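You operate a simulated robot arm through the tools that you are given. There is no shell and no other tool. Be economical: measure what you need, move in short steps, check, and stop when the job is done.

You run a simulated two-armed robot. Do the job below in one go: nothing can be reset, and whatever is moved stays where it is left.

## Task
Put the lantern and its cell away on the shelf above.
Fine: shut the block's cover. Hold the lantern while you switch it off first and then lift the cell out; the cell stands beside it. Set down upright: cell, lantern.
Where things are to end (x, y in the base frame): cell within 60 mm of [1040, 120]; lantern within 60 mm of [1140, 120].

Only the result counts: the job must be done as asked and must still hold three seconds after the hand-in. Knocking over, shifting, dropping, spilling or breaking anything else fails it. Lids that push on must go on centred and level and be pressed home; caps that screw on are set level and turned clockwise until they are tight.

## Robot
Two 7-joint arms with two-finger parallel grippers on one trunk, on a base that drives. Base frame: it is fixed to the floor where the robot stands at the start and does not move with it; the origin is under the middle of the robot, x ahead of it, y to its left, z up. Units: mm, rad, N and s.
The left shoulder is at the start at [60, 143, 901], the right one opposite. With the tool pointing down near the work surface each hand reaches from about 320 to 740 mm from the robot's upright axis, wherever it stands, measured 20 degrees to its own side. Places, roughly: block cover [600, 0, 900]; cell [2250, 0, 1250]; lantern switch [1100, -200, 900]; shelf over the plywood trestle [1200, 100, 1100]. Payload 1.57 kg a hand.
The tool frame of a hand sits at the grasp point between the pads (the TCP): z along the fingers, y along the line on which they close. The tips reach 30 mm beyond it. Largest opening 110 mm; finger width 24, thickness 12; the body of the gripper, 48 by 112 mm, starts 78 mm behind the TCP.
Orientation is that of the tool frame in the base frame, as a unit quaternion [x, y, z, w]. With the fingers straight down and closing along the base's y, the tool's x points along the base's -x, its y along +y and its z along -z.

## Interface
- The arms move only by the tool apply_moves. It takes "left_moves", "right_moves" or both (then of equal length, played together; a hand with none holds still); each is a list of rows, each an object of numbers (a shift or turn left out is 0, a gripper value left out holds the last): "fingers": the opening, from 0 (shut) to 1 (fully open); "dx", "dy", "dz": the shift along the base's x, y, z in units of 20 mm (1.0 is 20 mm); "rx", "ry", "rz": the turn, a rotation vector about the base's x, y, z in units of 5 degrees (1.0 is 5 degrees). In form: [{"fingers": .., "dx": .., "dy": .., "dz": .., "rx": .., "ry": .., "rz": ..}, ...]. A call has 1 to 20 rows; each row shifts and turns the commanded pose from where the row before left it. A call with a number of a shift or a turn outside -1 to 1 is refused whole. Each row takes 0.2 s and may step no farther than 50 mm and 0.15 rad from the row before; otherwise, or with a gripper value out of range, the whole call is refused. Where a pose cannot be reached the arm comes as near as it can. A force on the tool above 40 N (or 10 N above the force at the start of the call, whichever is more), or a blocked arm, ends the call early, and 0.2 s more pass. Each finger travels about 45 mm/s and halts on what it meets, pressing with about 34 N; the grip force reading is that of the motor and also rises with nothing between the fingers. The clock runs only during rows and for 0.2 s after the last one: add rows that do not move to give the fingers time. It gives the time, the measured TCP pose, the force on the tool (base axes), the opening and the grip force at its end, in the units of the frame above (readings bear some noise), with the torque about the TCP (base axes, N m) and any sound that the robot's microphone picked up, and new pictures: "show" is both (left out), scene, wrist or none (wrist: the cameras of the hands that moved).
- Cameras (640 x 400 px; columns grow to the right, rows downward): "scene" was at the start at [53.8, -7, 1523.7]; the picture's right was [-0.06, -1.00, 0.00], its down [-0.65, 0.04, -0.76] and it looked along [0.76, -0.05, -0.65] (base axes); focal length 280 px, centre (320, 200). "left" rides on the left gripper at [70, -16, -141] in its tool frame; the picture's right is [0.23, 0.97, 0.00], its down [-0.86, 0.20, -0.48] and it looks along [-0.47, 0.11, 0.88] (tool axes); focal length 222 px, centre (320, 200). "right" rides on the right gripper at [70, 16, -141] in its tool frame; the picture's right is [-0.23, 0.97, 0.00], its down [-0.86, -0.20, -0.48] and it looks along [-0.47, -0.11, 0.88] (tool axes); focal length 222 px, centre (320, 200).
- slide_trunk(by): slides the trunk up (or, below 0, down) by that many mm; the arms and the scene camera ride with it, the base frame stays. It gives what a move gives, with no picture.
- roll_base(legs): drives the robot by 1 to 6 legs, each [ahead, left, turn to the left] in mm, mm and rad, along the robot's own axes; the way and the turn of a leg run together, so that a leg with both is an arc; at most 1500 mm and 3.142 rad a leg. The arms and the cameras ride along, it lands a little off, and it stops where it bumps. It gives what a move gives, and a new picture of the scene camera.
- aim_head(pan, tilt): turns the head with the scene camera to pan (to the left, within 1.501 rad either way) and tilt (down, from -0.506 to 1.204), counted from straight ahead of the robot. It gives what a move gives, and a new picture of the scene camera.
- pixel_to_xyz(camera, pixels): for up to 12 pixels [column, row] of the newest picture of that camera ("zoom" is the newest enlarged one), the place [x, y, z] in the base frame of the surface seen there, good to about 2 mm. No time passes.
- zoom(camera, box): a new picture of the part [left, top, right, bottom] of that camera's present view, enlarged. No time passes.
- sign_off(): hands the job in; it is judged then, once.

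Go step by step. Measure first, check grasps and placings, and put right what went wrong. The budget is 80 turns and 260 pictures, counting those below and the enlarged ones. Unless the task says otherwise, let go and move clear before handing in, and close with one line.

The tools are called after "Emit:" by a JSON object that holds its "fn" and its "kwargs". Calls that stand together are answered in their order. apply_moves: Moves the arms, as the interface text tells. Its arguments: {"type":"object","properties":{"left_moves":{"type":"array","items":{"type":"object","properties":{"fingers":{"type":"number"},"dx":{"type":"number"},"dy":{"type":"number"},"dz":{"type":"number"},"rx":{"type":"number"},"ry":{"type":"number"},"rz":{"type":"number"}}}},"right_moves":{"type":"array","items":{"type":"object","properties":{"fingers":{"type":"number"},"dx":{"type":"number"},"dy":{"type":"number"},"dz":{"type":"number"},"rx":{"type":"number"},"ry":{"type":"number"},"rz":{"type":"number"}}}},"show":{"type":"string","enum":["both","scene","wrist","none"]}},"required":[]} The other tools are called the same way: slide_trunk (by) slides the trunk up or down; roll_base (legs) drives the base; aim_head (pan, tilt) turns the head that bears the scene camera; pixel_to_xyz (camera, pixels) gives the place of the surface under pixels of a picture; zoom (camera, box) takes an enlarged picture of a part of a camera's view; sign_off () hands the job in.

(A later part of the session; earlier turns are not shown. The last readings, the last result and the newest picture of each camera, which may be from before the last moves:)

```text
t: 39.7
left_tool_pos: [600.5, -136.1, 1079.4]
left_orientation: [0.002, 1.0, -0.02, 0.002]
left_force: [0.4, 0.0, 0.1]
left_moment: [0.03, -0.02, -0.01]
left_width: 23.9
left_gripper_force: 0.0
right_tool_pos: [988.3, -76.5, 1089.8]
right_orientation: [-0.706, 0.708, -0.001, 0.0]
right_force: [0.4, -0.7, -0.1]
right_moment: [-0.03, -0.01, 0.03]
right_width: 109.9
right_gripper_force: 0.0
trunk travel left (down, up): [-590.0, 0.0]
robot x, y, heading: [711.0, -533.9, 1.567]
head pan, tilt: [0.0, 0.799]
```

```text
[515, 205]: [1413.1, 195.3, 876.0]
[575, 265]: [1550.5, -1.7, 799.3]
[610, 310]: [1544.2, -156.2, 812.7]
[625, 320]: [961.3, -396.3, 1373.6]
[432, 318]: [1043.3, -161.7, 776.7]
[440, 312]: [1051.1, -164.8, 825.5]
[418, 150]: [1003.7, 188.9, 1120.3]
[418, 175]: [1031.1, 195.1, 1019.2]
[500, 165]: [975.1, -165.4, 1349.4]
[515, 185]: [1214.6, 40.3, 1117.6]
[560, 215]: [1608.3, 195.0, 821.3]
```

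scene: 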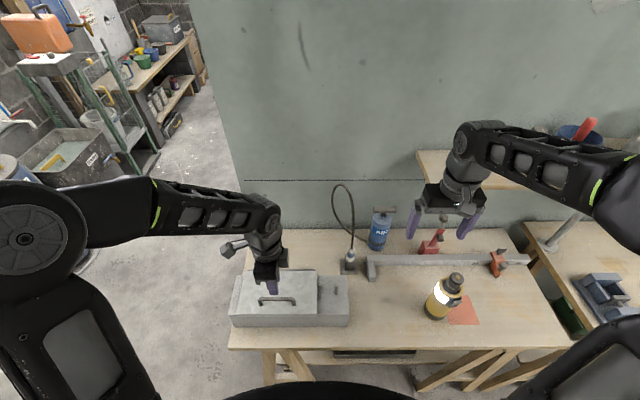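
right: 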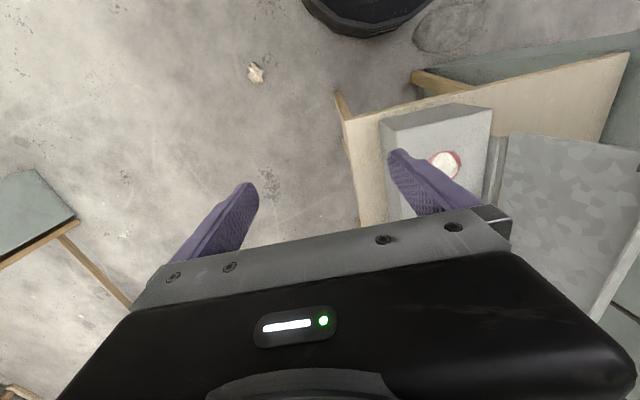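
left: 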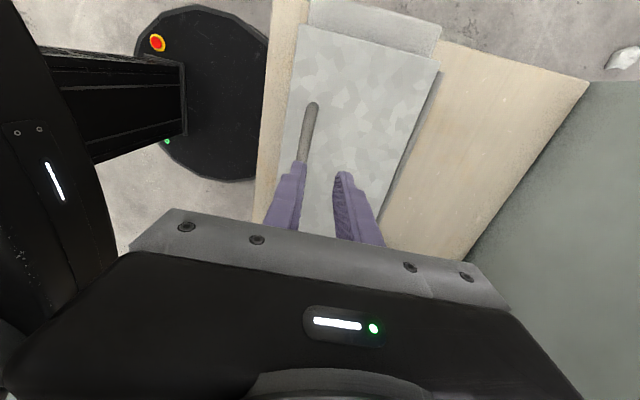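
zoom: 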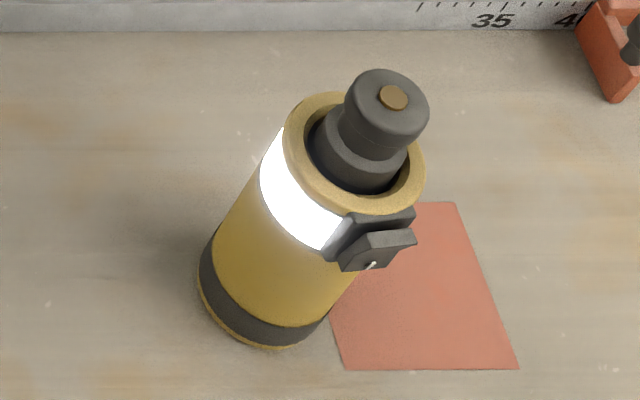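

Lantern axis ≈ (1058,-136), rim z 920, cell top z 970, rocker at x 1056–1072, y≈-177, z 892–918. I drive right ~340 mm to face it.

Emit:
{"fn": "roll_base", "kwargs": {"legs": [[-30, -340, 0]]}}

Emit:
{"fn": "aim_head", "kwargs": {"pan": 0, "tilt": 0.9}}

Emit:
{"fn": "zoom", "kwargs": {"camera": "scene", "box": [270, 180, 370, 280]}}

```text
t: 41.9
left_tool_pos: [943.2, -166.2, 1078.5]
left_orientation: [0.002, 1.0, -0.02, 0.002]
left_force: [0.4, 0.0, 0.1]
left_moment: [0.02, 0.02, 0.01]
left_width: 24.0
left_gripper_force: 0.0
right_tool_pos: [1331.7, -106.9, 1089.2]
right_orientation: [-0.705, 0.71, 0.001, -0.001]
right_force: [0.6, 0.2, 0.3]
right_moment: [0.01, 0.01, 0.02]
right_width: 110.1
right_gripper_force: 0.1
trunk travel left (down, up): [-590.0, 0.0]
robot x, y, heading: [1055.1, -563.2, 1.563]
head pan, tilt: [0.0, 0.799]
```

scene: 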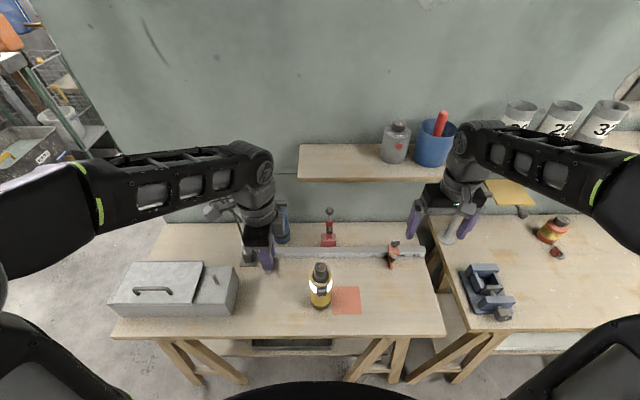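

```text
t: 42.6
left_tool_pos: [942.3, -166.4, 1078.7]
left_orientation: [0.002, 1.0, -0.02, 0.002]
left_force: [0.5, 0.4, -0.1]
left_moment: [0.01, -0.01, -0.02]
left_width: 24.3
left_gripper_force: 0.1
right_tool_pos: [1331.6, -108.7, 1087.6]
right_orientation: [-0.705, 0.709, -0.001, 0.0]
right_force: [-1.3, 0.0, -0.1]
right_moment: [-0.02, 0.01, 0.03]
right_width: 109.9
right_gripper_force: 0.2
trunk travel left (down, up): [-590.0, 0.0]
robot x, y, heading: [1056.2, -560.9, 1.566]
head pan, tilt: [0.0, 0.901]
```

scene: 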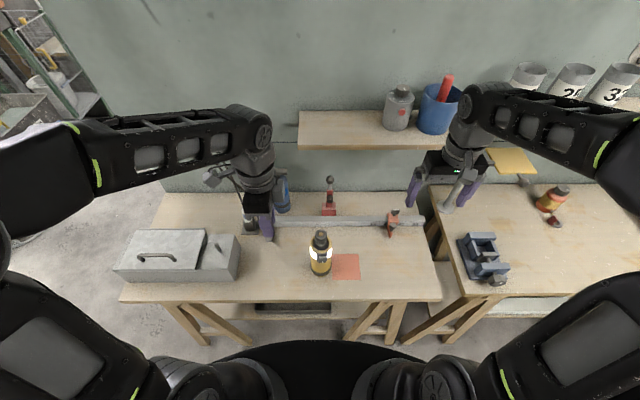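

```text
4.00 times, centred on (320, 230) of scene
```

zoom: 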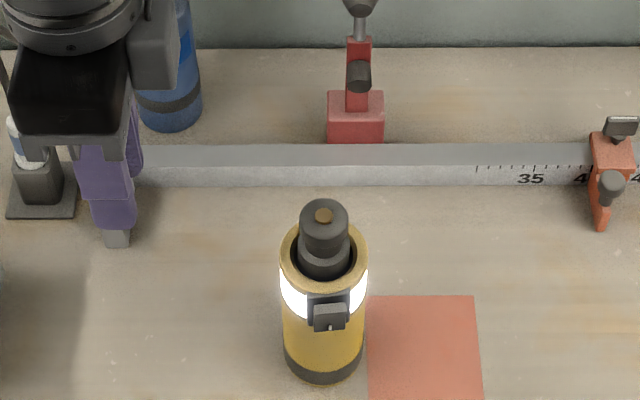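

Emit:
{"fn": "zoom", "kwargs": {"camera": "scene", "box": [305, 225, 340, 280]}}

Emit:
{"fn": "pixel_to_xyz", "kwargs": {"camera": "zoom", "pixels": [[303, 195], [323, 195], [340, 195], [300, 205], [322, 208], [342, 205], [302, 225], [322, 225], [340, 225], [322, 60], [310, 300], [310, 350]]}}

Emit:
{"fn": "pixel_to_xyz", "kwargs": {"camera": "scene", "pixels": [[305, 145], [350, 145], [385, 125], [397, 95], [397, 128], [385, 148], [335, 115], [300, 112], [413, 110], [420, 125]]}}

```text
7.27 times, centred on (322, 252) of scene
```

zoom: 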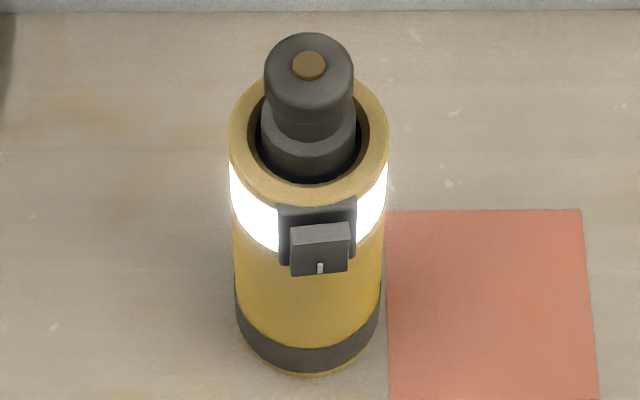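

```text
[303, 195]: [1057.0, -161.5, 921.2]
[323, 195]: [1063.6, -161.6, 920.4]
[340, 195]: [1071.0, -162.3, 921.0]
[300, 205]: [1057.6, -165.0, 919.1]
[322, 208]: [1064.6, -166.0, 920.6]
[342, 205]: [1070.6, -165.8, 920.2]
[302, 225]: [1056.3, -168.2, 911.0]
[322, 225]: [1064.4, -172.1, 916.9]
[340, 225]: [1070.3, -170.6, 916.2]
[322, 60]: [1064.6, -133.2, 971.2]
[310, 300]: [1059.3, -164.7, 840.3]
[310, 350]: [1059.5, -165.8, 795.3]
```

```text
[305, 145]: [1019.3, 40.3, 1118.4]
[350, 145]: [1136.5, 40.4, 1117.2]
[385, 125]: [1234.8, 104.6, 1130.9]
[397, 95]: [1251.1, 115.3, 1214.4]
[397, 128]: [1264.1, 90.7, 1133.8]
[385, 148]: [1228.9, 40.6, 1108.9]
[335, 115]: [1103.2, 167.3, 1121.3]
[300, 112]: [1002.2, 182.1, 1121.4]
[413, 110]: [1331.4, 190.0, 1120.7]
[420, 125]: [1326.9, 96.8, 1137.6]
```

Emit:
{"fn": "zoom", "kwargs": {"camera": "scene", "box": [314, 246, 332, 266]}}

Emit:
{"fn": "pixel_to_xyz", "kwargs": {"camera": "scene", "pixels": [[322, 256.5], [322, 257.5], [322, 258.5], [322, 259.5], [322, 260.5], [322, 261.5], [322, 255.5], [322, 262.5], [318, 259], [326, 259]]}}

```text
16.00 times, centred on (323, 256) of scene
```

zoom: 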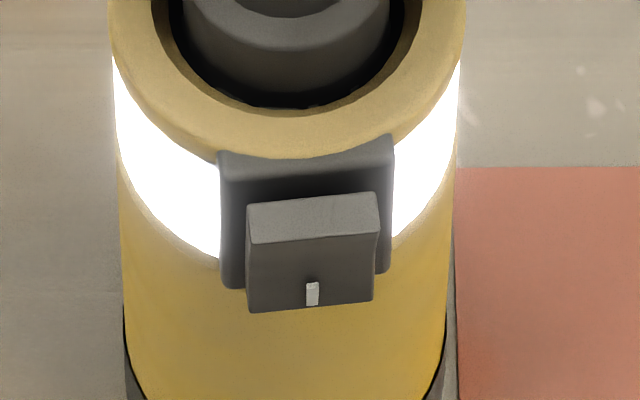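

```text
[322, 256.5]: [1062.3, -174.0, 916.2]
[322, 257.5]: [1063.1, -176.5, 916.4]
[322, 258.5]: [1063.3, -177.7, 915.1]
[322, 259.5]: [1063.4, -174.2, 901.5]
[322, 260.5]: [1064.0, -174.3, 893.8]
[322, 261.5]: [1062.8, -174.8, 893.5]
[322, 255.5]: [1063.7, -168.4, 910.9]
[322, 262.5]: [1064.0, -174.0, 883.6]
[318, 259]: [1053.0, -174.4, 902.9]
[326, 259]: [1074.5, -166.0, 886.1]
```

The rocker's top end protrudes (y -178 at z 915 vs -174 at z 884) with the tick mark pressed in at the bottom, so pressing the top in should switch it off. I back off 140 mm and bring both hands to near-horizontal poses.

Emit:
{"fn": "roll_base", "kwargs": {"legs": [[-140, 0, 0]]}}

Emit:
{"fn": "apply_moves", "kwargs": {"left_moves": [{"rz": 1, "fingers": 1}, {"rz": 1}, {"rz": 1}, {"rz": 1}, {"rz": 1}, {"rz": 1}, {"rz": 1}, {"rz": 1}, {"rz": 1}, {"rx": 0.9, "ry": -0.9}, {"rx": 0.9, "ry": -0.9}, {"rx": 0.9, "ry": -0.9}, {"rx": 0.9, "ry": -0.9}, {"rx": 0.9, "ry": -0.9}, {"rx": 0.9, "ry": -0.9}, {"rx": 0.9, "ry": -0.9}, {"rx": 0.9, "ry": -0.9}, {"rx": 0.9, "ry": -0.9}, {"rx": 0.9, "ry": -0.9}, {"rx": 0.9, "ry": -0.9}], "right_moves": [{"rx": 1, "fingers": 0}, {"rx": 1}, {"rx": 1}, {"rx": 1}, {"rx": 1}, {"rx": 1}, {"rx": 1}, {"rx": 1}, {"rx": 1}, {"rx": 1}, {"rx": 1}, {"rx": 1}, {"rx": 1}, {"rx": 1}, {"dx": -1}, {"dx": -1}, {"dx": -1}, {"dx": -1}, {"dx": -1}, {}]}}

```text
t: 43.9
left_tool_pos: [941.4, -308.9, 1078.9]
left_orientation: [0.003, 1.0, -0.02, 0.003]
left_force: [-0.3, 0.4, -0.4]
left_moment: [0.08, -0.03, 0.03]
left_width: 24.3
left_gripper_force: 0.1
right_tool_pos: [1330.2, -250.7, 1089.9]
right_orientation: [-0.706, 0.709, 0.0, 0.0]
right_force: [0.3, 0.4, 0.1]
right_moment: [0.08, 0.06, 0.0]
right_width: 110.1
right_gripper_force: 0.0
trunk travel left (down, up): [-590.0, 0.0]
robot x, y, heading: [1056.7, -703.8, 1.567]
head pan, tilt: [0.0, 0.901]
```

scene: 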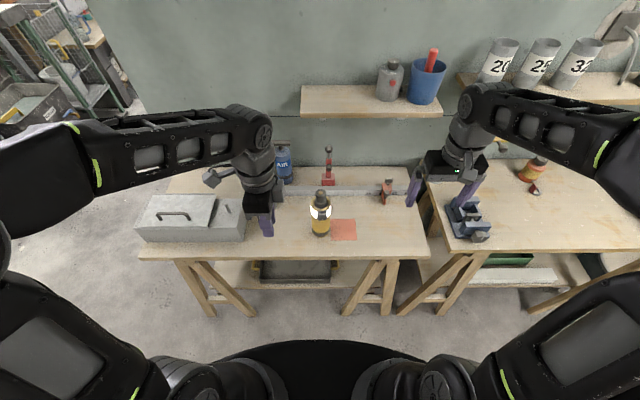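

```text
t: 48.1
left_tool_pos: [924.5, -256.1, 1094.9]
left_orientation: [-0.3, 0.76, 0.206, 0.538]
left_force: [-0.2, 0.0, 0.1]
left_moment: [0.01, -0.02, -0.03]
left_width: 110.0
left_gripper_force: 0.0
left hand out of reach, approached as far as the arm can: row 16, 17, 18, 19, 20
right_tool_pos: [1259.6, -168.6, 1116.4]
right_orientation: [-0.578, 0.582, 0.406, 0.404]
right_force: [0.1, -0.1, 0.2]
right_moment: [0.02, 0.04, 0.01]
right_width: 0.0
right_gripper_force: 21.7
right hand out of reach, approached as far as the arm can: row 10, 11, 12, 13, 14, 15, 16, 17, 18
trunk travel left (down, up): [-590.0, 0.0]
robot x, y, heading: [1054.9, -703.7, 1.559]
head pan, tilt: [0.0, 0.901]
```

scene: 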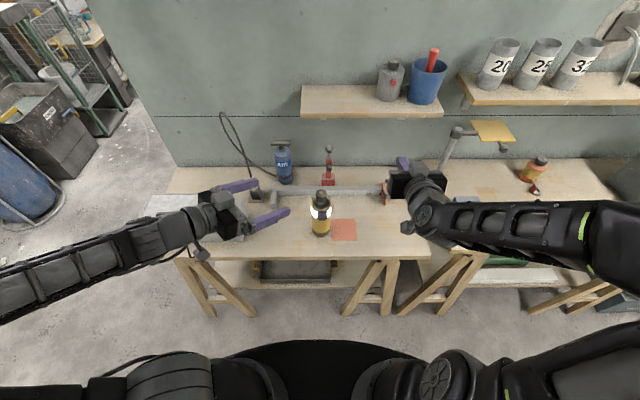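
right: 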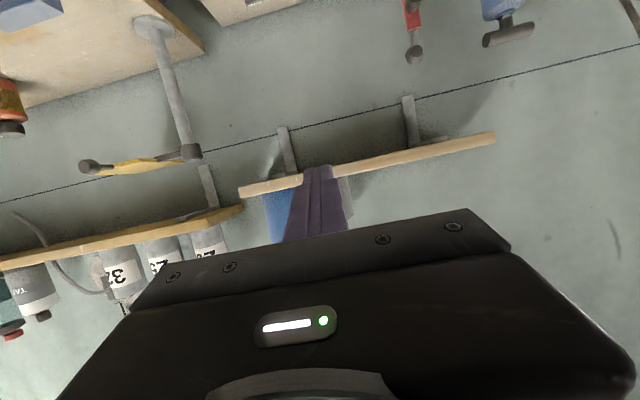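
left: 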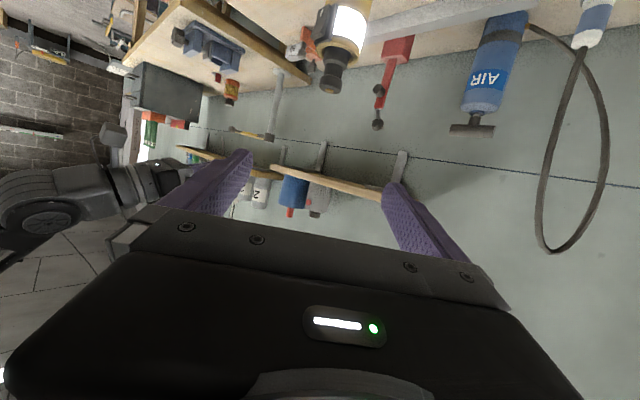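

Both hands reached the 20°-down pose but were too close to the body at the current spot. I'll back up another 120 mm and lower the left hand to the lantern's height.

Emit:
{"fn": "roll_base", "kwargs": {"legs": [[-120, 0, 0]]}}

Emit:
{"fn": "apply_moves", "kwargs": {"left_moves": [{"dz": -1}, {"dz": -1}, {"dz": -1}, {"dz": -1}, {"dz": -1}, {"dz": -1}, {"dz": -1}, {"dz": -1}, {"dz": -1}, {"dz": -1}, {}], "right_moves": [{"dz": -1}, {"dz": -1}, {"dz": -1}, {"dz": -1}, {"dz": -1}, {}, {}, {}, {}, {}, {}], "show": "scene"}}

```text
t: 49.4
left_tool_pos: [924.0, -377.7, 1095.4]
left_orientation: [-0.299, 0.761, 0.206, 0.538]
left_force: [0.0, -1.4, -0.3]
left_moment: [-0.01, -0.03, 0.01]
left_width: 110.0
left_gripper_force: 0.2
right_tool_pos: [1258.6, -291.2, 1117.8]
right_orientation: [-0.578, 0.581, 0.407, 0.404]
right_force: [0.0, 0.3, 0.5]
right_moment: [-0.02, 0.01, 0.02]
right_width: 0.2
right_gripper_force: 22.0
trunk travel left (down, up): [-590.0, 0.0]
robot x, y, heading: [1053.0, -821.4, 1.56]
head pan, tilt: [0.0, 0.901]
```

scene: 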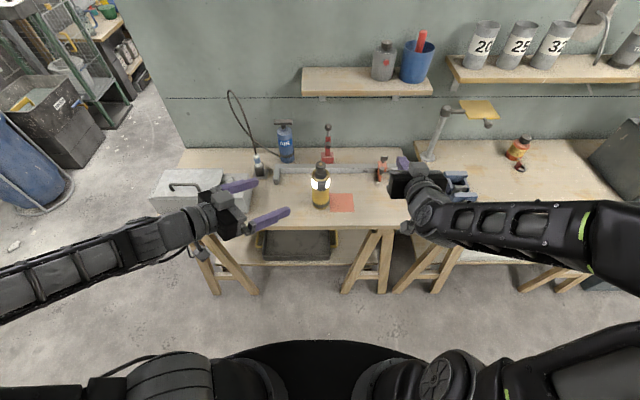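

```text
t: 51.8
left_tool_pos: [923.6, -375.2, 895.4]
left_orientation: [-0.299, 0.761, 0.205, 0.538]
left_force: [-0.4, 0.0, 0.1]
left_moment: [0.02, -0.03, -0.05]
left_width: 110.0
left_gripper_force: 0.0
right_tool_pos: [1259.7, -285.1, 1016.6]
right_orientation: [-0.578, 0.581, 0.406, 0.403]
right_force: [0.1, 0.2, -0.4]
right_moment: [0.02, 0.03, -0.03]
right_width: 0.1
right_gripper_force: 21.1
right hand out of reach, approached as far as the arm can: row 1
trunk travel left (down, up): [-590.0, 0.0]
robot x, y, heading: [1050.2, -825.4, 1.567]
head pan, tilt: [0.0, 0.901]
```

scene: 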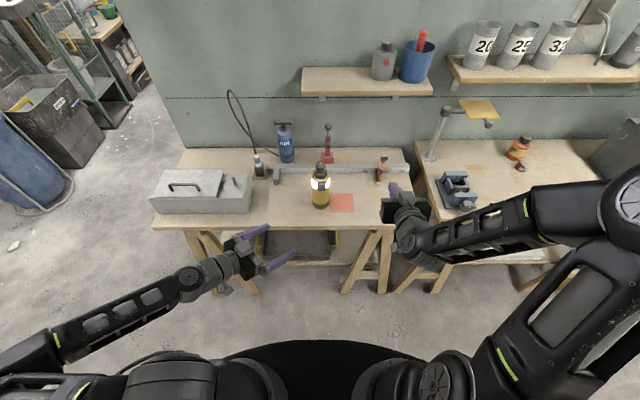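

Left hand now points at the lantern with 20° tilt. I bring it to ~140 mm short of the lantern at z≈848.

Emit:
{"fn": "apply_moves", "kwargs": {"left_moves": [{"dx": 0.21, "dy": 0.91, "dz": -0.3}, {"dx": 0.21, "dy": 0.91, "dz": -0.3}, {"dx": 0.21, "dy": 0.91, "dz": -0.3}, {"dx": 0.21, "dy": 0.91, "dz": -0.3}, {"dx": 0.21, "dy": 0.91, "dz": -0.3}, {"dx": 0.21, "dy": 0.91, "dz": -0.3}, {"dx": 0.21, "dy": 0.91, "dz": -0.3}, {"dx": 0.21, "dy": 0.91, "dz": -0.25}, {}]}}

Emit:
{"fn": "zoom", "kwargs": {"camera": "scene", "box": [230, 140, 390, 260]}}

```text
t: 53.8
left_tool_pos: [957.6, -236.6, 849.7]
left_orientation: [-0.3, 0.761, 0.206, 0.538]
left_force: [-0.5, -0.3, 0.6]
left_moment: [-0.01, -0.01, 0.03]
left_width: 109.9
left_gripper_force: 0.1
left hand out of reach, approached as far as the arm can: row 8
right_tool_pos: [1259.6, -285.0, 1017.7]
right_orientation: [-0.578, 0.582, 0.406, 0.404]
right_force: [-1.3, -0.2, 0.0]
right_moment: [0.02, 0.0, 0.01]
right_width: 0.0
right_gripper_force: 21.4
trunk travel left (down, up): [-590.0, 0.0]
robot x, y, heading: [1053.9, -822.4, 1.57]
head pan, tilt: [0.0, 0.901]
```

scene: 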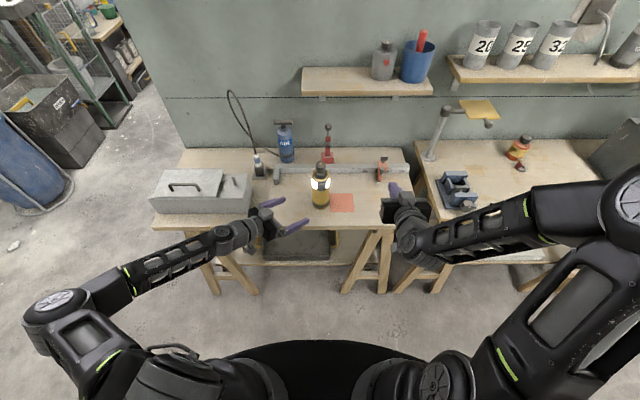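
left: 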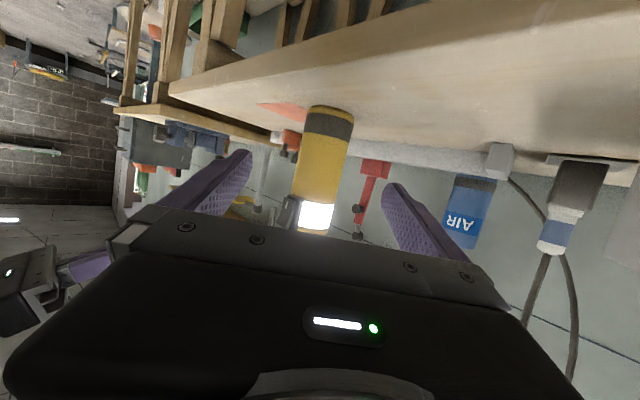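

```text
3.33 times, centred on (310, 200) of scene
```

zoom: 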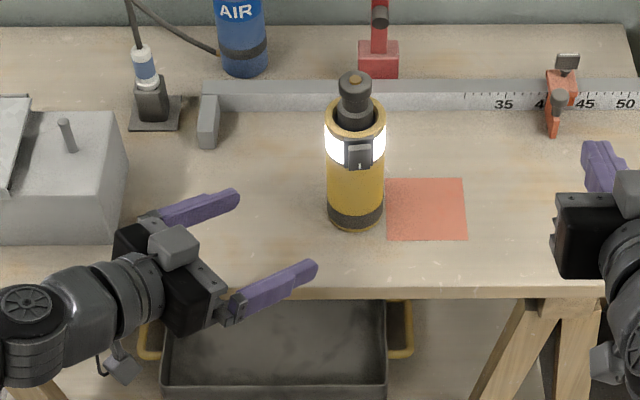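

The arm is at its limit there, so I'll let the base carry the hand: tuck the right hand inward, then drive diagonally toward the lantern (all but the last bit).

Emit:
{"fn": "apply_moves", "kwargs": {"right_moves": [{"dx": -1}, {"dx": -1}, {"dx": -1}, {"dx": -1}, {"dx": -1}, {}], "show": "none"}}

Emit:
{"fn": "roll_base", "kwargs": {"legs": [[60, -60, 0]]}}

Emit:
{"fn": "zoom", "kwargs": {"camera": "left", "box": [160, 60, 500, 280]}}

Emit:
{"fn": "pixel_to_xyz", "kwargs": {"camera": "left", "pixels": [[300, 175], [320, 175], [340, 175], [320, 150], [330, 120]]}}

```text
t: 55.2
left_tool_pos: [957.1, -236.7, 850.9]
left_orientation: [-0.299, 0.761, 0.206, 0.537]
left_force: [-0.2, -0.6, -0.1]
left_moment: [-0.01, -0.02, -0.01]
left_width: 109.9
left_gripper_force: 0.1
right_tool_pos: [1159.8, -286.0, 1016.9]
right_orientation: [-0.578, 0.581, 0.407, 0.404]
right_force: [-0.4, 0.7, -0.1]
right_moment: [0.0, 0.02, 0.01]
right_width: 0.0
right_gripper_force: 21.2
trunk travel left (down, up): [-590.0, 0.0]
robot x, y, heading: [1052.6, -826.5, 1.565]
head pan, tilt: [0.0, 0.901]
```

```text
t: 56.2
left_tool_pos: [1018.6, -177.0, 850.1]
left_orientation: [-0.3, 0.762, 0.205, 0.536]
left_force: [-0.8, 0.2, 0.9]
left_moment: [0.0, 0.0, 0.01]
left_width: 110.3
left_gripper_force: 0.1
right_tool_pos: [1222.3, -226.7, 1015.0]
right_orientation: [-0.578, 0.582, 0.406, 0.403]
right_force: [-1.0, -0.2, -0.3]
right_moment: [0.01, 0.0, 0.03]
right_width: 0.0
right_gripper_force: 21.1
trunk travel left (down, up): [-590.0, 0.0]
robot x, y, heading: [1113.0, -768.4, 1.567]
head pan, tilt: [0.0, 0.901]
```

scene: 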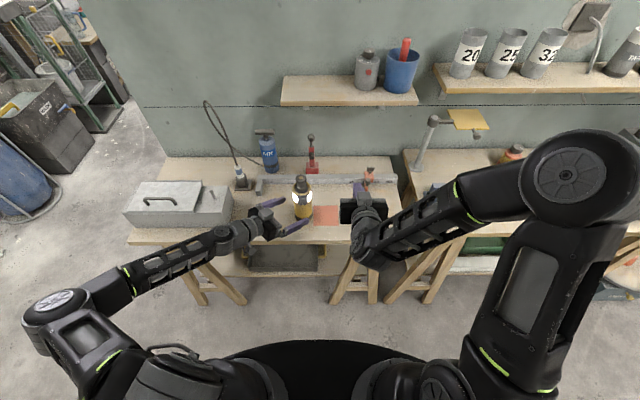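

```text
1.82 times, centred on (330, 170) of left
```

zoom: 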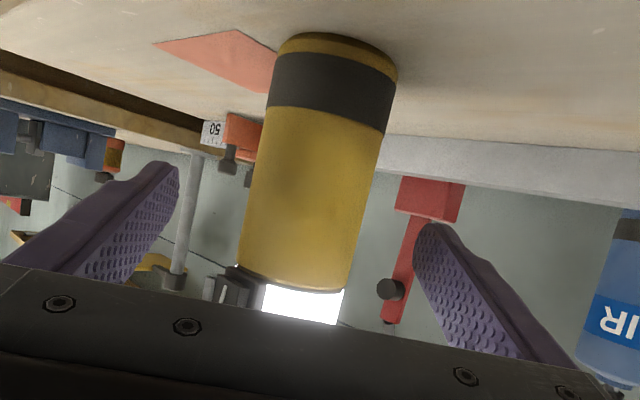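

```text
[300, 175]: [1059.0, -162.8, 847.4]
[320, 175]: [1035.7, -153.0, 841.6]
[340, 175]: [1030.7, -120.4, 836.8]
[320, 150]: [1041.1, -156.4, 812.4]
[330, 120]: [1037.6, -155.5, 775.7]
```

The lantern sits between the fingers' lines; axis ≈ (1058,-134). I drive the remaining 41 mm each way, then close the left hand.

Emit:
{"fn": "roll_base", "kwargs": {"legs": [[40, -38, 0]]}}

Emit:
{"fn": "zoom", "kwargs": {"camera": "left", "box": [160, 60, 500, 280]}}

```text
t: 57.2
left_tool_pos: [1057.3, -136.1, 849.7]
left_orientation: [-0.3, 0.762, 0.205, 0.537]
left_force: [0.7, -0.2, -0.5]
left_moment: [0.03, -0.03, -0.01]
left_width: 110.1
left_gripper_force: 0.1
right_tool_pos: [1260.2, -186.7, 1015.2]
right_orientation: [-0.578, 0.583, 0.406, 0.403]
right_force: [0.2, 0.0, 0.1]
right_moment: [0.03, 0.0, 0.04]
right_width: 0.1
right_gripper_force: 21.0
trunk travel left (down, up): [-590.0, 0.0]
robot x, y, heading: [1149.0, -722.7, 1.564]
head pan, tilt: [0.0, 0.901]
```

scene: 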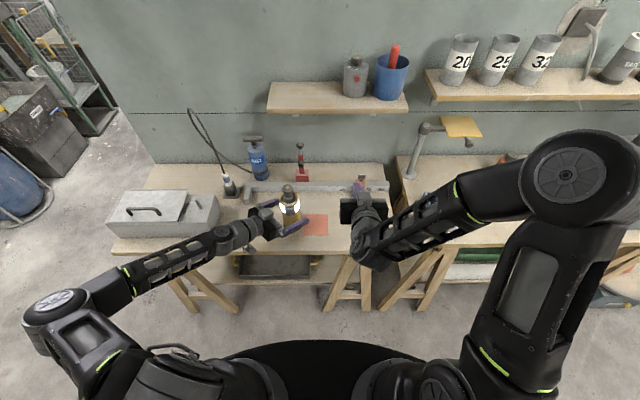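

```text
1.82 times, centred on (330, 170) of left
```

zoom: 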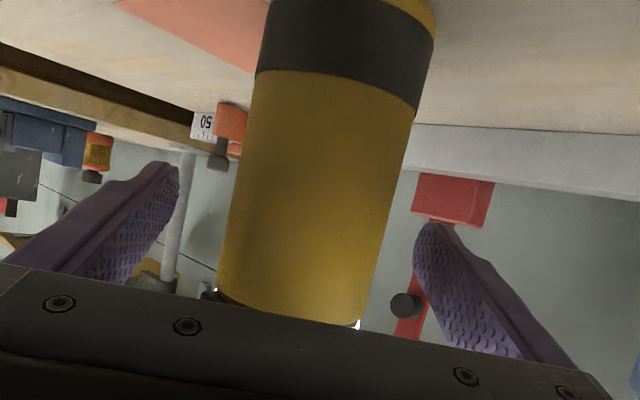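

Centred. Closing the left hand on the lantern body.

Emit:
{"fn": "apply_moves", "kwargs": {"left_moves": [{"fingers": 0.6}, {"fingers": 0.45}, {"fingers": 0.3}, {"fingers": 0.3}, {"fingers": 0.3}, {}], "show": "scene"}}

Emit:
{"fn": "zoom", "kwargs": {"camera": "scene", "box": [240, 165, 340, 265]}}

Emit:
{"fn": "zoom", "kwargs": {"camera": "right", "box": [0, 0, 640, 400]}}

```text
t: 58.6
left_tool_pos: [1054.6, -137.3, 850.7]
left_orientation: [-0.299, 0.761, 0.205, 0.537]
left_force: [-2.1, 0.7, 0.7]
left_moment: [0.19, 0.16, 0.0]
left_width: 60.5
left_gripper_force: 34.2
right_tool_pos: [1258.4, -187.9, 1017.2]
right_orientation: [-0.578, 0.582, 0.406, 0.404]
right_force: [-0.4, -0.7, 0.5]
right_moment: [-0.01, 0.02, -0.01]
right_width: 0.0
right_gripper_force: 20.8
trunk travel left (down, up): [-590.0, 0.0]
robot x, y, heading: [1147.2, -724.3, 1.562]
head pan, tilt: [0.0, 0.901]
```

scene: 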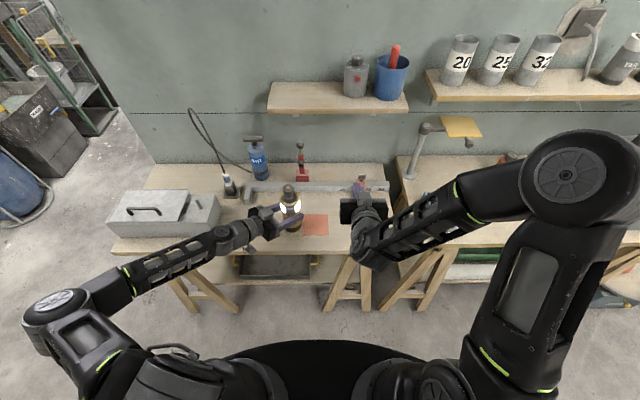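

```text
4.00 times, centred on (290, 215) of scene
```

zoom: 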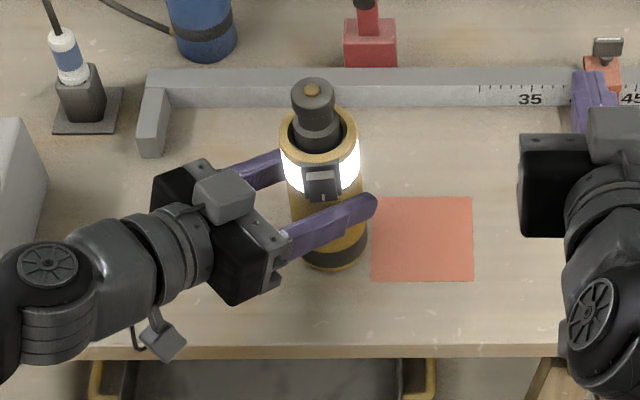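

```text
1.00 times, centred on (320, 200) of right
```

zoom: 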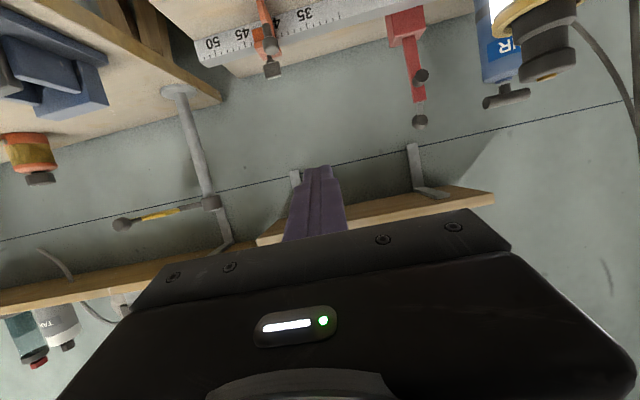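

Lantern gripped (width 60.5, 34 N). Now I locate the rocker precisely for the right hand.

Emit:
{"fn": "zoom", "kwargs": {"camera": "scene", "box": [280, 200, 302, 222]}}

Emit:
{"fn": "pixel_to_xyz", "kwargs": {"camera": "scene", "pixels": [[289, 208], [290.5, 207], [290.5, 208], [290.5, 209], [290.5, 210], [290.5, 211], [292, 208], [290.5, 212], [289, 190], [290, 187]]}}

```text
16.00 times, centred on (291, 211) of scene
```

zoom: 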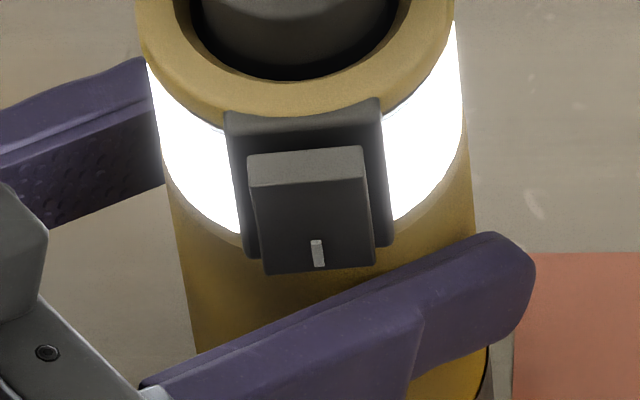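

```text
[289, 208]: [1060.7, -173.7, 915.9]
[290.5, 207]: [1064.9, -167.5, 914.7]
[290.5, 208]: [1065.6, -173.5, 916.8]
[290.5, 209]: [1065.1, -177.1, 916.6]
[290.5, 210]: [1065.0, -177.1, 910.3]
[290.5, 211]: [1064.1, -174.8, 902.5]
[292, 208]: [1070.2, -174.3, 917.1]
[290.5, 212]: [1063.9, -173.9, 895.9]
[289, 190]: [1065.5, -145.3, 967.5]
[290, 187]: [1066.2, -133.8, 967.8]
```

Rocker top edge is at (1065,-177,~915). I position the right hand's closed tip ~20 mm in front of it.

Emit:
{"fn": "apply_moves", "kwargs": {"right_moves": [{"dy": -1}, {"dy": -0.85}, {"dx": -1}, {"dx": -1, "dz": -0.5}, {"dx": -1, "dz": -0.5}, {"dx": -1, "dz": -0.5}, {"dx": -1, "dz": -0.5}, {"dx": -1, "dz": -0.5}, {"dx": -1, "dz": -0.5}, {"dx": -1, "dz": -0.5}, {"dx": -1, "dz": -0.5}, {"dx": -0.65, "dz": -0.75}, {}]}}

Emit:
{"fn": "zoom", "kwargs": {"camera": "scene", "box": [250, 175, 330, 255]}}

```text
t: 61.4
left_tool_pos: [1055.5, -139.2, 850.8]
left_orientation: [-0.299, 0.761, 0.205, 0.537]
left_force: [0.4, 2.2, -0.5]
left_moment: [0.18, -0.13, -0.04]
left_width: 60.5
left_gripper_force: 34.0
right_tool_pos: [1056.3, -207.7, 919.3]
right_orientation: [-0.578, 0.582, 0.406, 0.404]
right_force: [1.4, -2.5, 3.2]
right_moment: [0.09, 0.01, 0.01]
right_width: 0.0
right_gripper_force: 21.8
right hand out of reach, approached as far as the arm can: row 2
trunk travel left (down, up): [-590.0, 0.0]
robot x, y, heading: [1152.2, -723.6, 1.566]
head pan, tilt: [0.0, 0.901]
```

scene: 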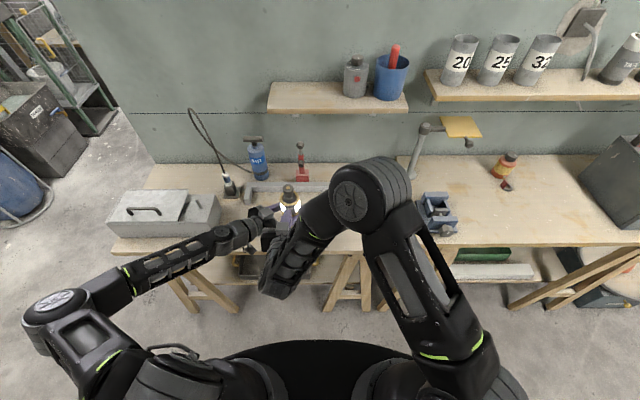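
right: 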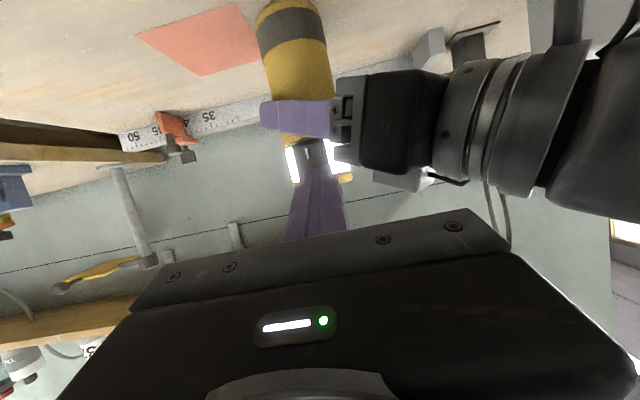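

```text
5.00 times, centred on (290, 215) of scene
```

zoom: 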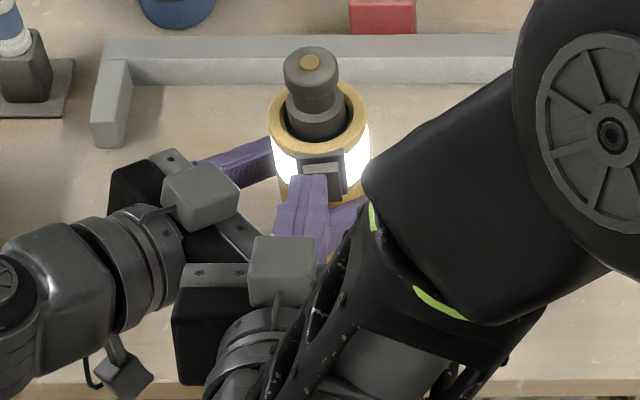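

The tip is right in front of the rocker, ~9 mm too far -x. I shift +9 mm in x and press 9 mm inward, watching the light.

Emit:
{"fn": "apply_moves", "kwargs": {"right_moves": [{"dx": 0.4}, {"dz": 0.1}, {"dy": 0.15}, {"dy": 0.15}, {"dy": 0.15}, {}]}}

Emit:
{"fn": "zoom", "kwargs": {"camera": "scene", "box": [250, 175, 330, 255]}}

```text
t: 62.8
left_tool_pos: [1053.2, -136.9, 850.9]
left_orientation: [-0.301, 0.761, 0.208, 0.536]
left_force: [-0.4, 24.5, -2.6]
left_moment: [-0.76, -0.19, -0.16]
left_width: 60.3
left_gripper_force: 34.3
right_tool_pos: [1065.2, -200.5, 921.2]
right_orientation: [-0.578, 0.582, 0.406, 0.403]
right_force: [2.8, -23.2, 10.3]
right_moment: [0.2, -0.02, 0.16]
right_width: 0.0
right_gripper_force: 21.3
trunk travel left (down, up): [-590.0, 0.0]
robot x, y, heading: [1147.8, -726.9, 1.561]
head pan, tilt: [0.0, 0.901]
```

scene: 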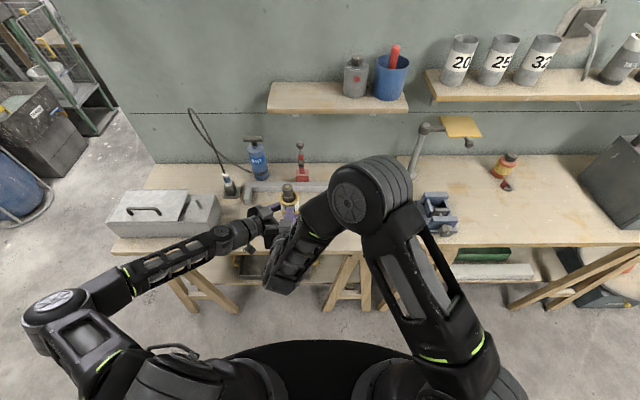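
right: 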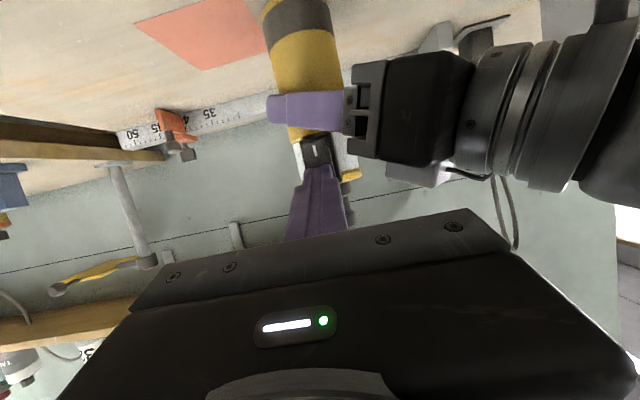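

```text
5.00 times, centred on (290, 215) of scene
```

zoom: 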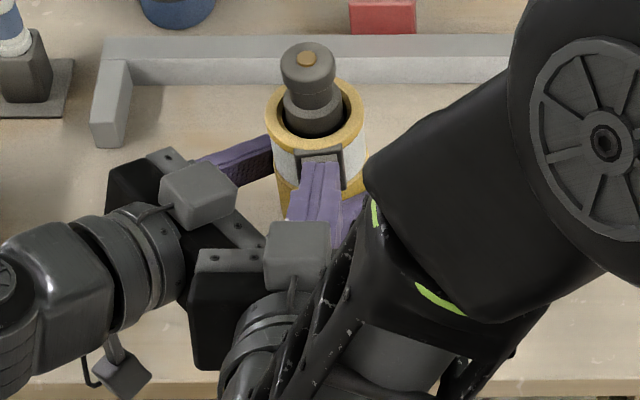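

The light went out. I back the right hand off and up, opening it for the cell.

Emit:
{"fn": "apply_moves", "kwargs": {"right_moves": [{"dy": -0.3}, {"dz": 1}, {"dz": 1}, {"dz": 1}, {"dz": 1}, {"dz": 1, "fingers": 0.8}, {"dz": 0.5}, {}, {}]}}

Emit:
{"fn": "zoom", "kwargs": {"camera": "scene", "box": [260, 175, 320, 235]}}

Emit:
{"fn": "pixel_to_xyz", "kwargs": {"camera": "scene", "pixels": [[287, 188], [285, 190], [289, 190], [287, 186], [287, 195], [287, 200], [283, 198], [291, 198], [290.5, 209], [290.5, 211]]}}

```text
t: 64.8
left_tool_pos: [1056.4, -137.7, 850.9]
left_orientation: [-0.299, 0.762, 0.205, 0.537]
left_force: [2.5, -1.7, 2.3]
left_moment: [0.06, -0.09, -0.04]
left_width: 60.3
left_gripper_force: 33.7
right_tool_pos: [1067.3, -203.9, 1031.0]
right_orientation: [-0.577, 0.581, 0.406, 0.404]
right_force: [-0.2, -0.8, 0.0]
right_moment: [0.02, -0.03, 0.04]
right_width: 85.7
right_gripper_force: 0.1
trunk travel left (down, up): [-590.0, 0.0]
robot x, y, heading: [1149.3, -721.8, 1.564]
head pan, tilt: [0.0, 0.901]
```

scene: 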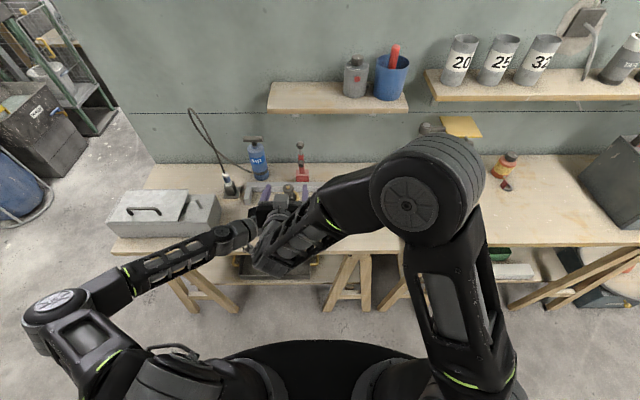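
right: 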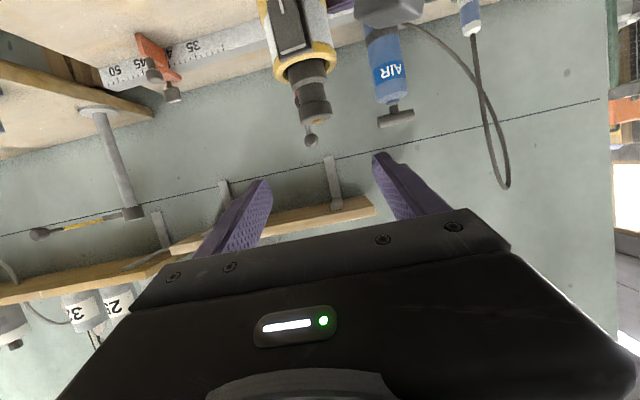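

```text
6.67 times, centred on (290, 205) of scene
```

zoom: 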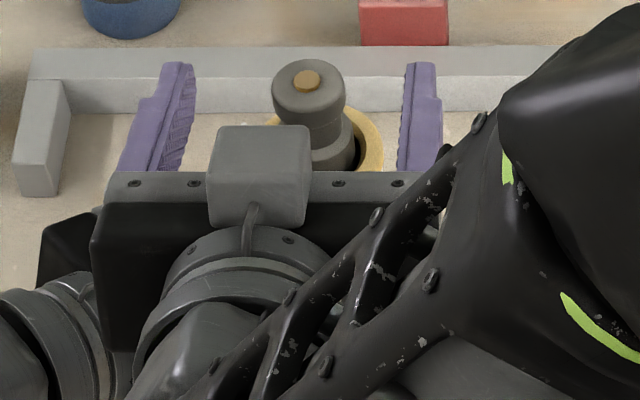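

```text
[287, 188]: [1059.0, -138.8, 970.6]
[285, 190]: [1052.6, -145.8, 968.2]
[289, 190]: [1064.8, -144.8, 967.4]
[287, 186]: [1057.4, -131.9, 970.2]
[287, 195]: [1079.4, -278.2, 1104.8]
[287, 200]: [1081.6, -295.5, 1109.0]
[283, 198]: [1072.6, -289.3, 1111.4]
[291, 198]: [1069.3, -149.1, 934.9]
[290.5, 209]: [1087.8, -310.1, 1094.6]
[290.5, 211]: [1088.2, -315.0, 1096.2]
```

Emit:
{"fn": "zoom", "kwargs": {"camera": "right", "box": [250, 0, 370, 150]}}

Emit:
{"fn": "pixel_to_xyz", "kwargs": {"camera": "right", "pixels": [[317, 122], [316, 112], [313, 100], [311, 92], [309, 85], [308, 78], [306, 70], [305, 62], [304, 50], [300, 112], [330, 108]]}}

```text
2.67 times, centred on (310, 75) of right
```

zoom: 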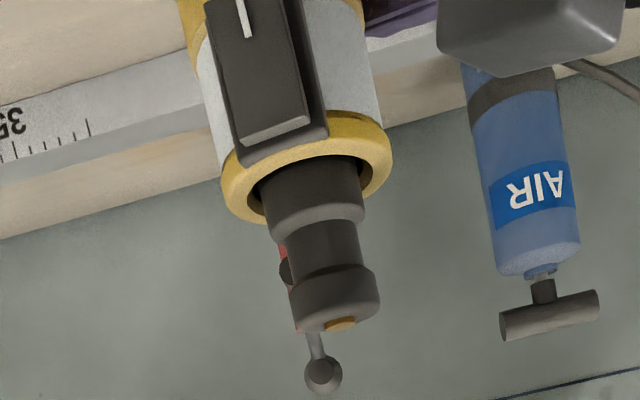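

```text
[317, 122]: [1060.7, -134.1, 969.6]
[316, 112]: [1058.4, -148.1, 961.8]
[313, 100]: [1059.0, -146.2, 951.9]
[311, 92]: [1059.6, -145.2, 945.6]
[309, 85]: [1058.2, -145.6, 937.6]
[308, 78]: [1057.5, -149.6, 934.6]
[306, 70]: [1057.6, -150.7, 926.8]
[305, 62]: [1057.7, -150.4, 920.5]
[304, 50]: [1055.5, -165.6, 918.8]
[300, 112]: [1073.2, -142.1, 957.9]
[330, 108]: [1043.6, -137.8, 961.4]
```

Cell head: centre (1060,-134), z 954–969, neck down to 936. I bring the right hand over it, straddling at z≈958.

Emit:
{"fn": "apply_moves", "kwargs": {"right_moves": [{"dx": -0.35, "dy": 0.8}, {"dy": 1}, {"dy": 1}, {"dy": 0.5}, {"dz": -1}, {"dz": -1}, {"dz": -1}, {"dz": -0.65}, {}]}}

Emit:
{"fn": "zoom", "kwargs": {"camera": "scene", "box": [260, 165, 320, 225]}}

```text
t: 66.8
left_tool_pos: [1053.7, -136.6, 851.9]
left_orientation: [-0.3, 0.761, 0.206, 0.537]
left_force: [0.5, -1.1, 2.8]
left_moment: [0.05, 0.04, 0.03]
left_width: 60.7
left_gripper_force: 33.8
right_tool_pos: [1058.8, -139.8, 958.4]
right_orientation: [-0.577, 0.582, 0.405, 0.404]
right_force: [-0.3, 0.2, -0.7]
right_moment: [-0.01, 0.02, -0.03]
right_width: 88.0
right_gripper_force: 0.1
trunk travel left (down, up): [-590.0, 0.0]
robot x, y, heading: [1147.3, -723.5, 1.566]
head pan, tilt: [0.0, 0.901]
```

scene: 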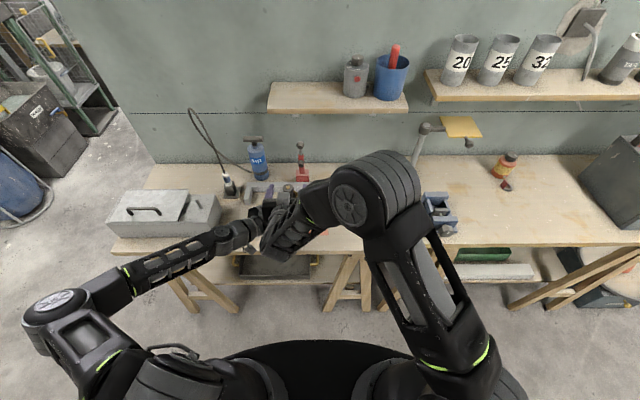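
right: 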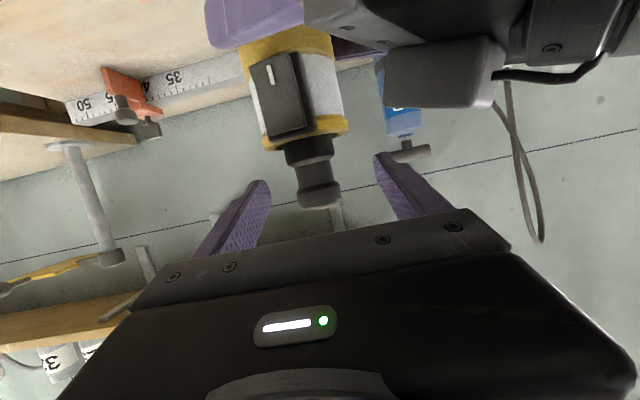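

```text
6.67 times, centred on (290, 195) of scene
```

zoom: 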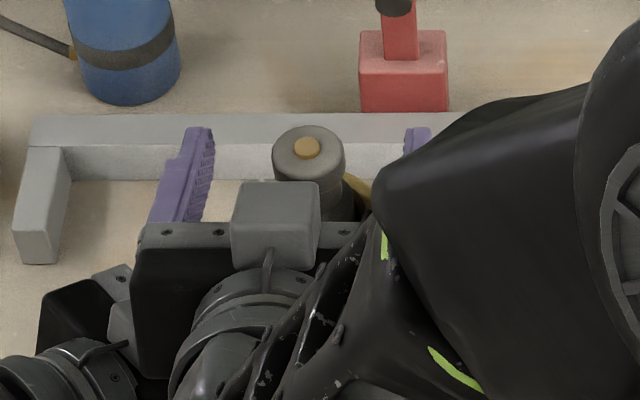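

Well centred. I close the right hand on the cell's head and lift slightly to test, with the left hand holding the lantern.

Emit:
{"fn": "apply_moves", "kwargs": {"right_moves": [{"fingers": 0.5}, {"fingers": 0.3}, {"fingers": 0.1}, {"fingers": 0.1}, {"fingers": 0.1}, {"fingers": 0.1}], "show": "none"}}

Emit:
{"fn": "apply_moves", "kwargs": {"right_moves": [{"dz": 0.3}, {"dz": 0.4}, {"dz": 0.5}, {"dz": 0.5}, {}], "show": "wrist"}}

```text
t: 68.2
left_tool_pos: [1055.0, -139.1, 849.3]
left_orientation: [-0.3, 0.761, 0.205, 0.537]
left_force: [-0.2, -0.8, 1.6]
left_moment: [0.1, -0.01, -0.02]
left_width: 60.4
left_gripper_force: 34.4
right_tool_pos: [1058.8, -138.3, 957.9]
right_orientation: [-0.577, 0.582, 0.406, 0.405]
right_force: [-0.6, -0.1, 0.7]
right_moment: [0.01, -0.01, 0.01]
right_width: 31.1
right_gripper_force: 34.3
trunk travel left (down, up): [-590.0, 0.0]
robot x, y, heading: [1149.2, -726.2, 1.568]
head pan, tilt: [0.0, 0.901]
```

```text
t: 69.4
left_tool_pos: [1056.4, -138.1, 850.8]
left_orientation: [-0.3, 0.762, 0.205, 0.537]
left_force: [0.0, -1.3, 1.3]
left_moment: [0.09, 0.05, 0.0]
left_width: 60.8
left_gripper_force: 33.9
right_tool_pos: [1059.7, -138.5, 991.4]
right_orientation: [-0.578, 0.582, 0.406, 0.403]
right_force: [-0.3, 0.9, -1.3]
right_moment: [-0.02, 0.03, 0.0]
right_width: 31.2
right_gripper_force: 34.0
trunk travel left (down, up): [-590.0, 0.0]
robot x, y, heading: [1151.5, -727.6, 1.568]
head pan, tilt: [0.0, 0.901]
```

right: 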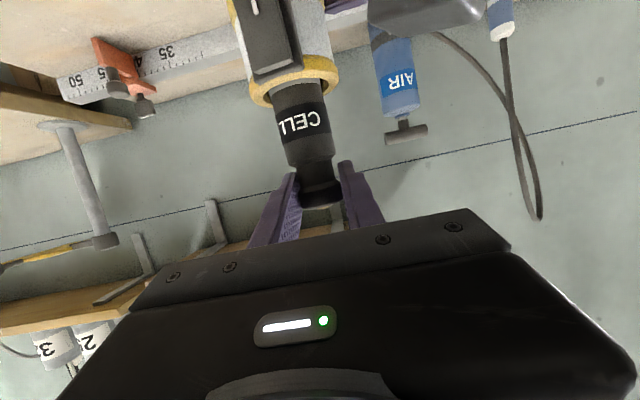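

It says CELL and slides out freely. Continue lifting until it's out.

Emit:
{"fn": "apply_moves", "kwargs": {"right_moves": [{"dz": 0.8}, {"dz": 0.8}, {"dz": 0.8}, {"dz": 0.8}, {"dz": 0.8}, {"dz": 0.8}, {"dz": 0.8}, {"dz": 0.8}, {}]}}

Emit:
{"fn": "zoom", "kwargs": {"camera": "right", "box": [220, 0, 400, 220]}}

```text
t: 71.4
left_tool_pos: [1055.6, -138.1, 850.4]
left_orientation: [-0.3, 0.761, 0.205, 0.537]
left_force: [0.0, -0.9, 1.9]
left_moment: [0.12, 0.0, -0.02]
left_width: 60.3
left_gripper_force: 33.6
right_tool_pos: [1058.2, -139.2, 1119.8]
right_orientation: [-0.578, 0.581, 0.407, 0.404]
right_force: [-0.1, 0.5, -1.4]
right_moment: [-0.02, -0.01, 0.02]
right_width: 31.1
right_gripper_force: 33.6
trunk travel left (down, up): [-590.0, 0.0]
robot x, y, heading: [1151.3, -726.6, 1.564]
head pan, tilt: [0.0, 0.901]
```

scene: 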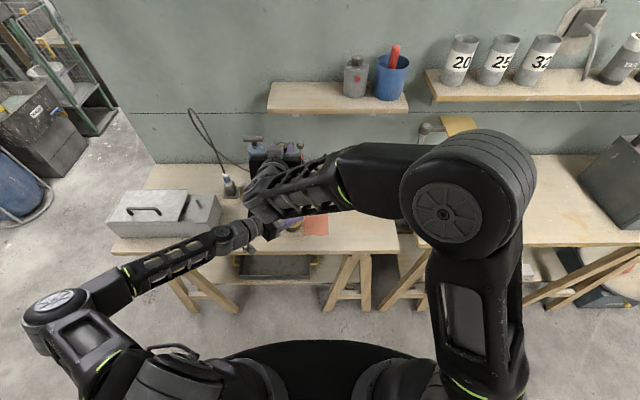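
right: 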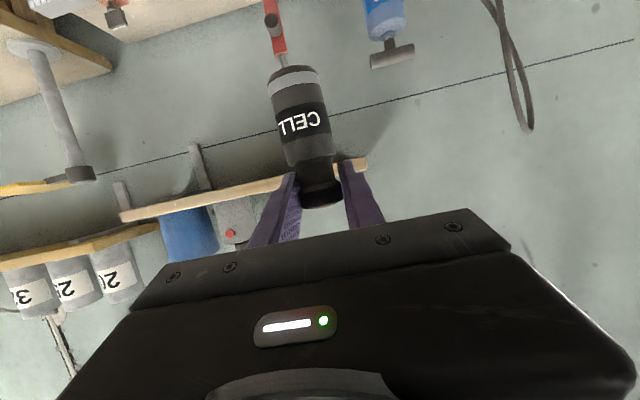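

```text
1.82 times, centred on (310, 110) of right
```

zoom: 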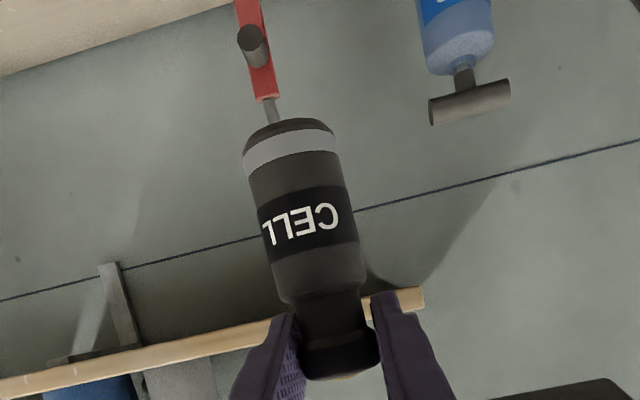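

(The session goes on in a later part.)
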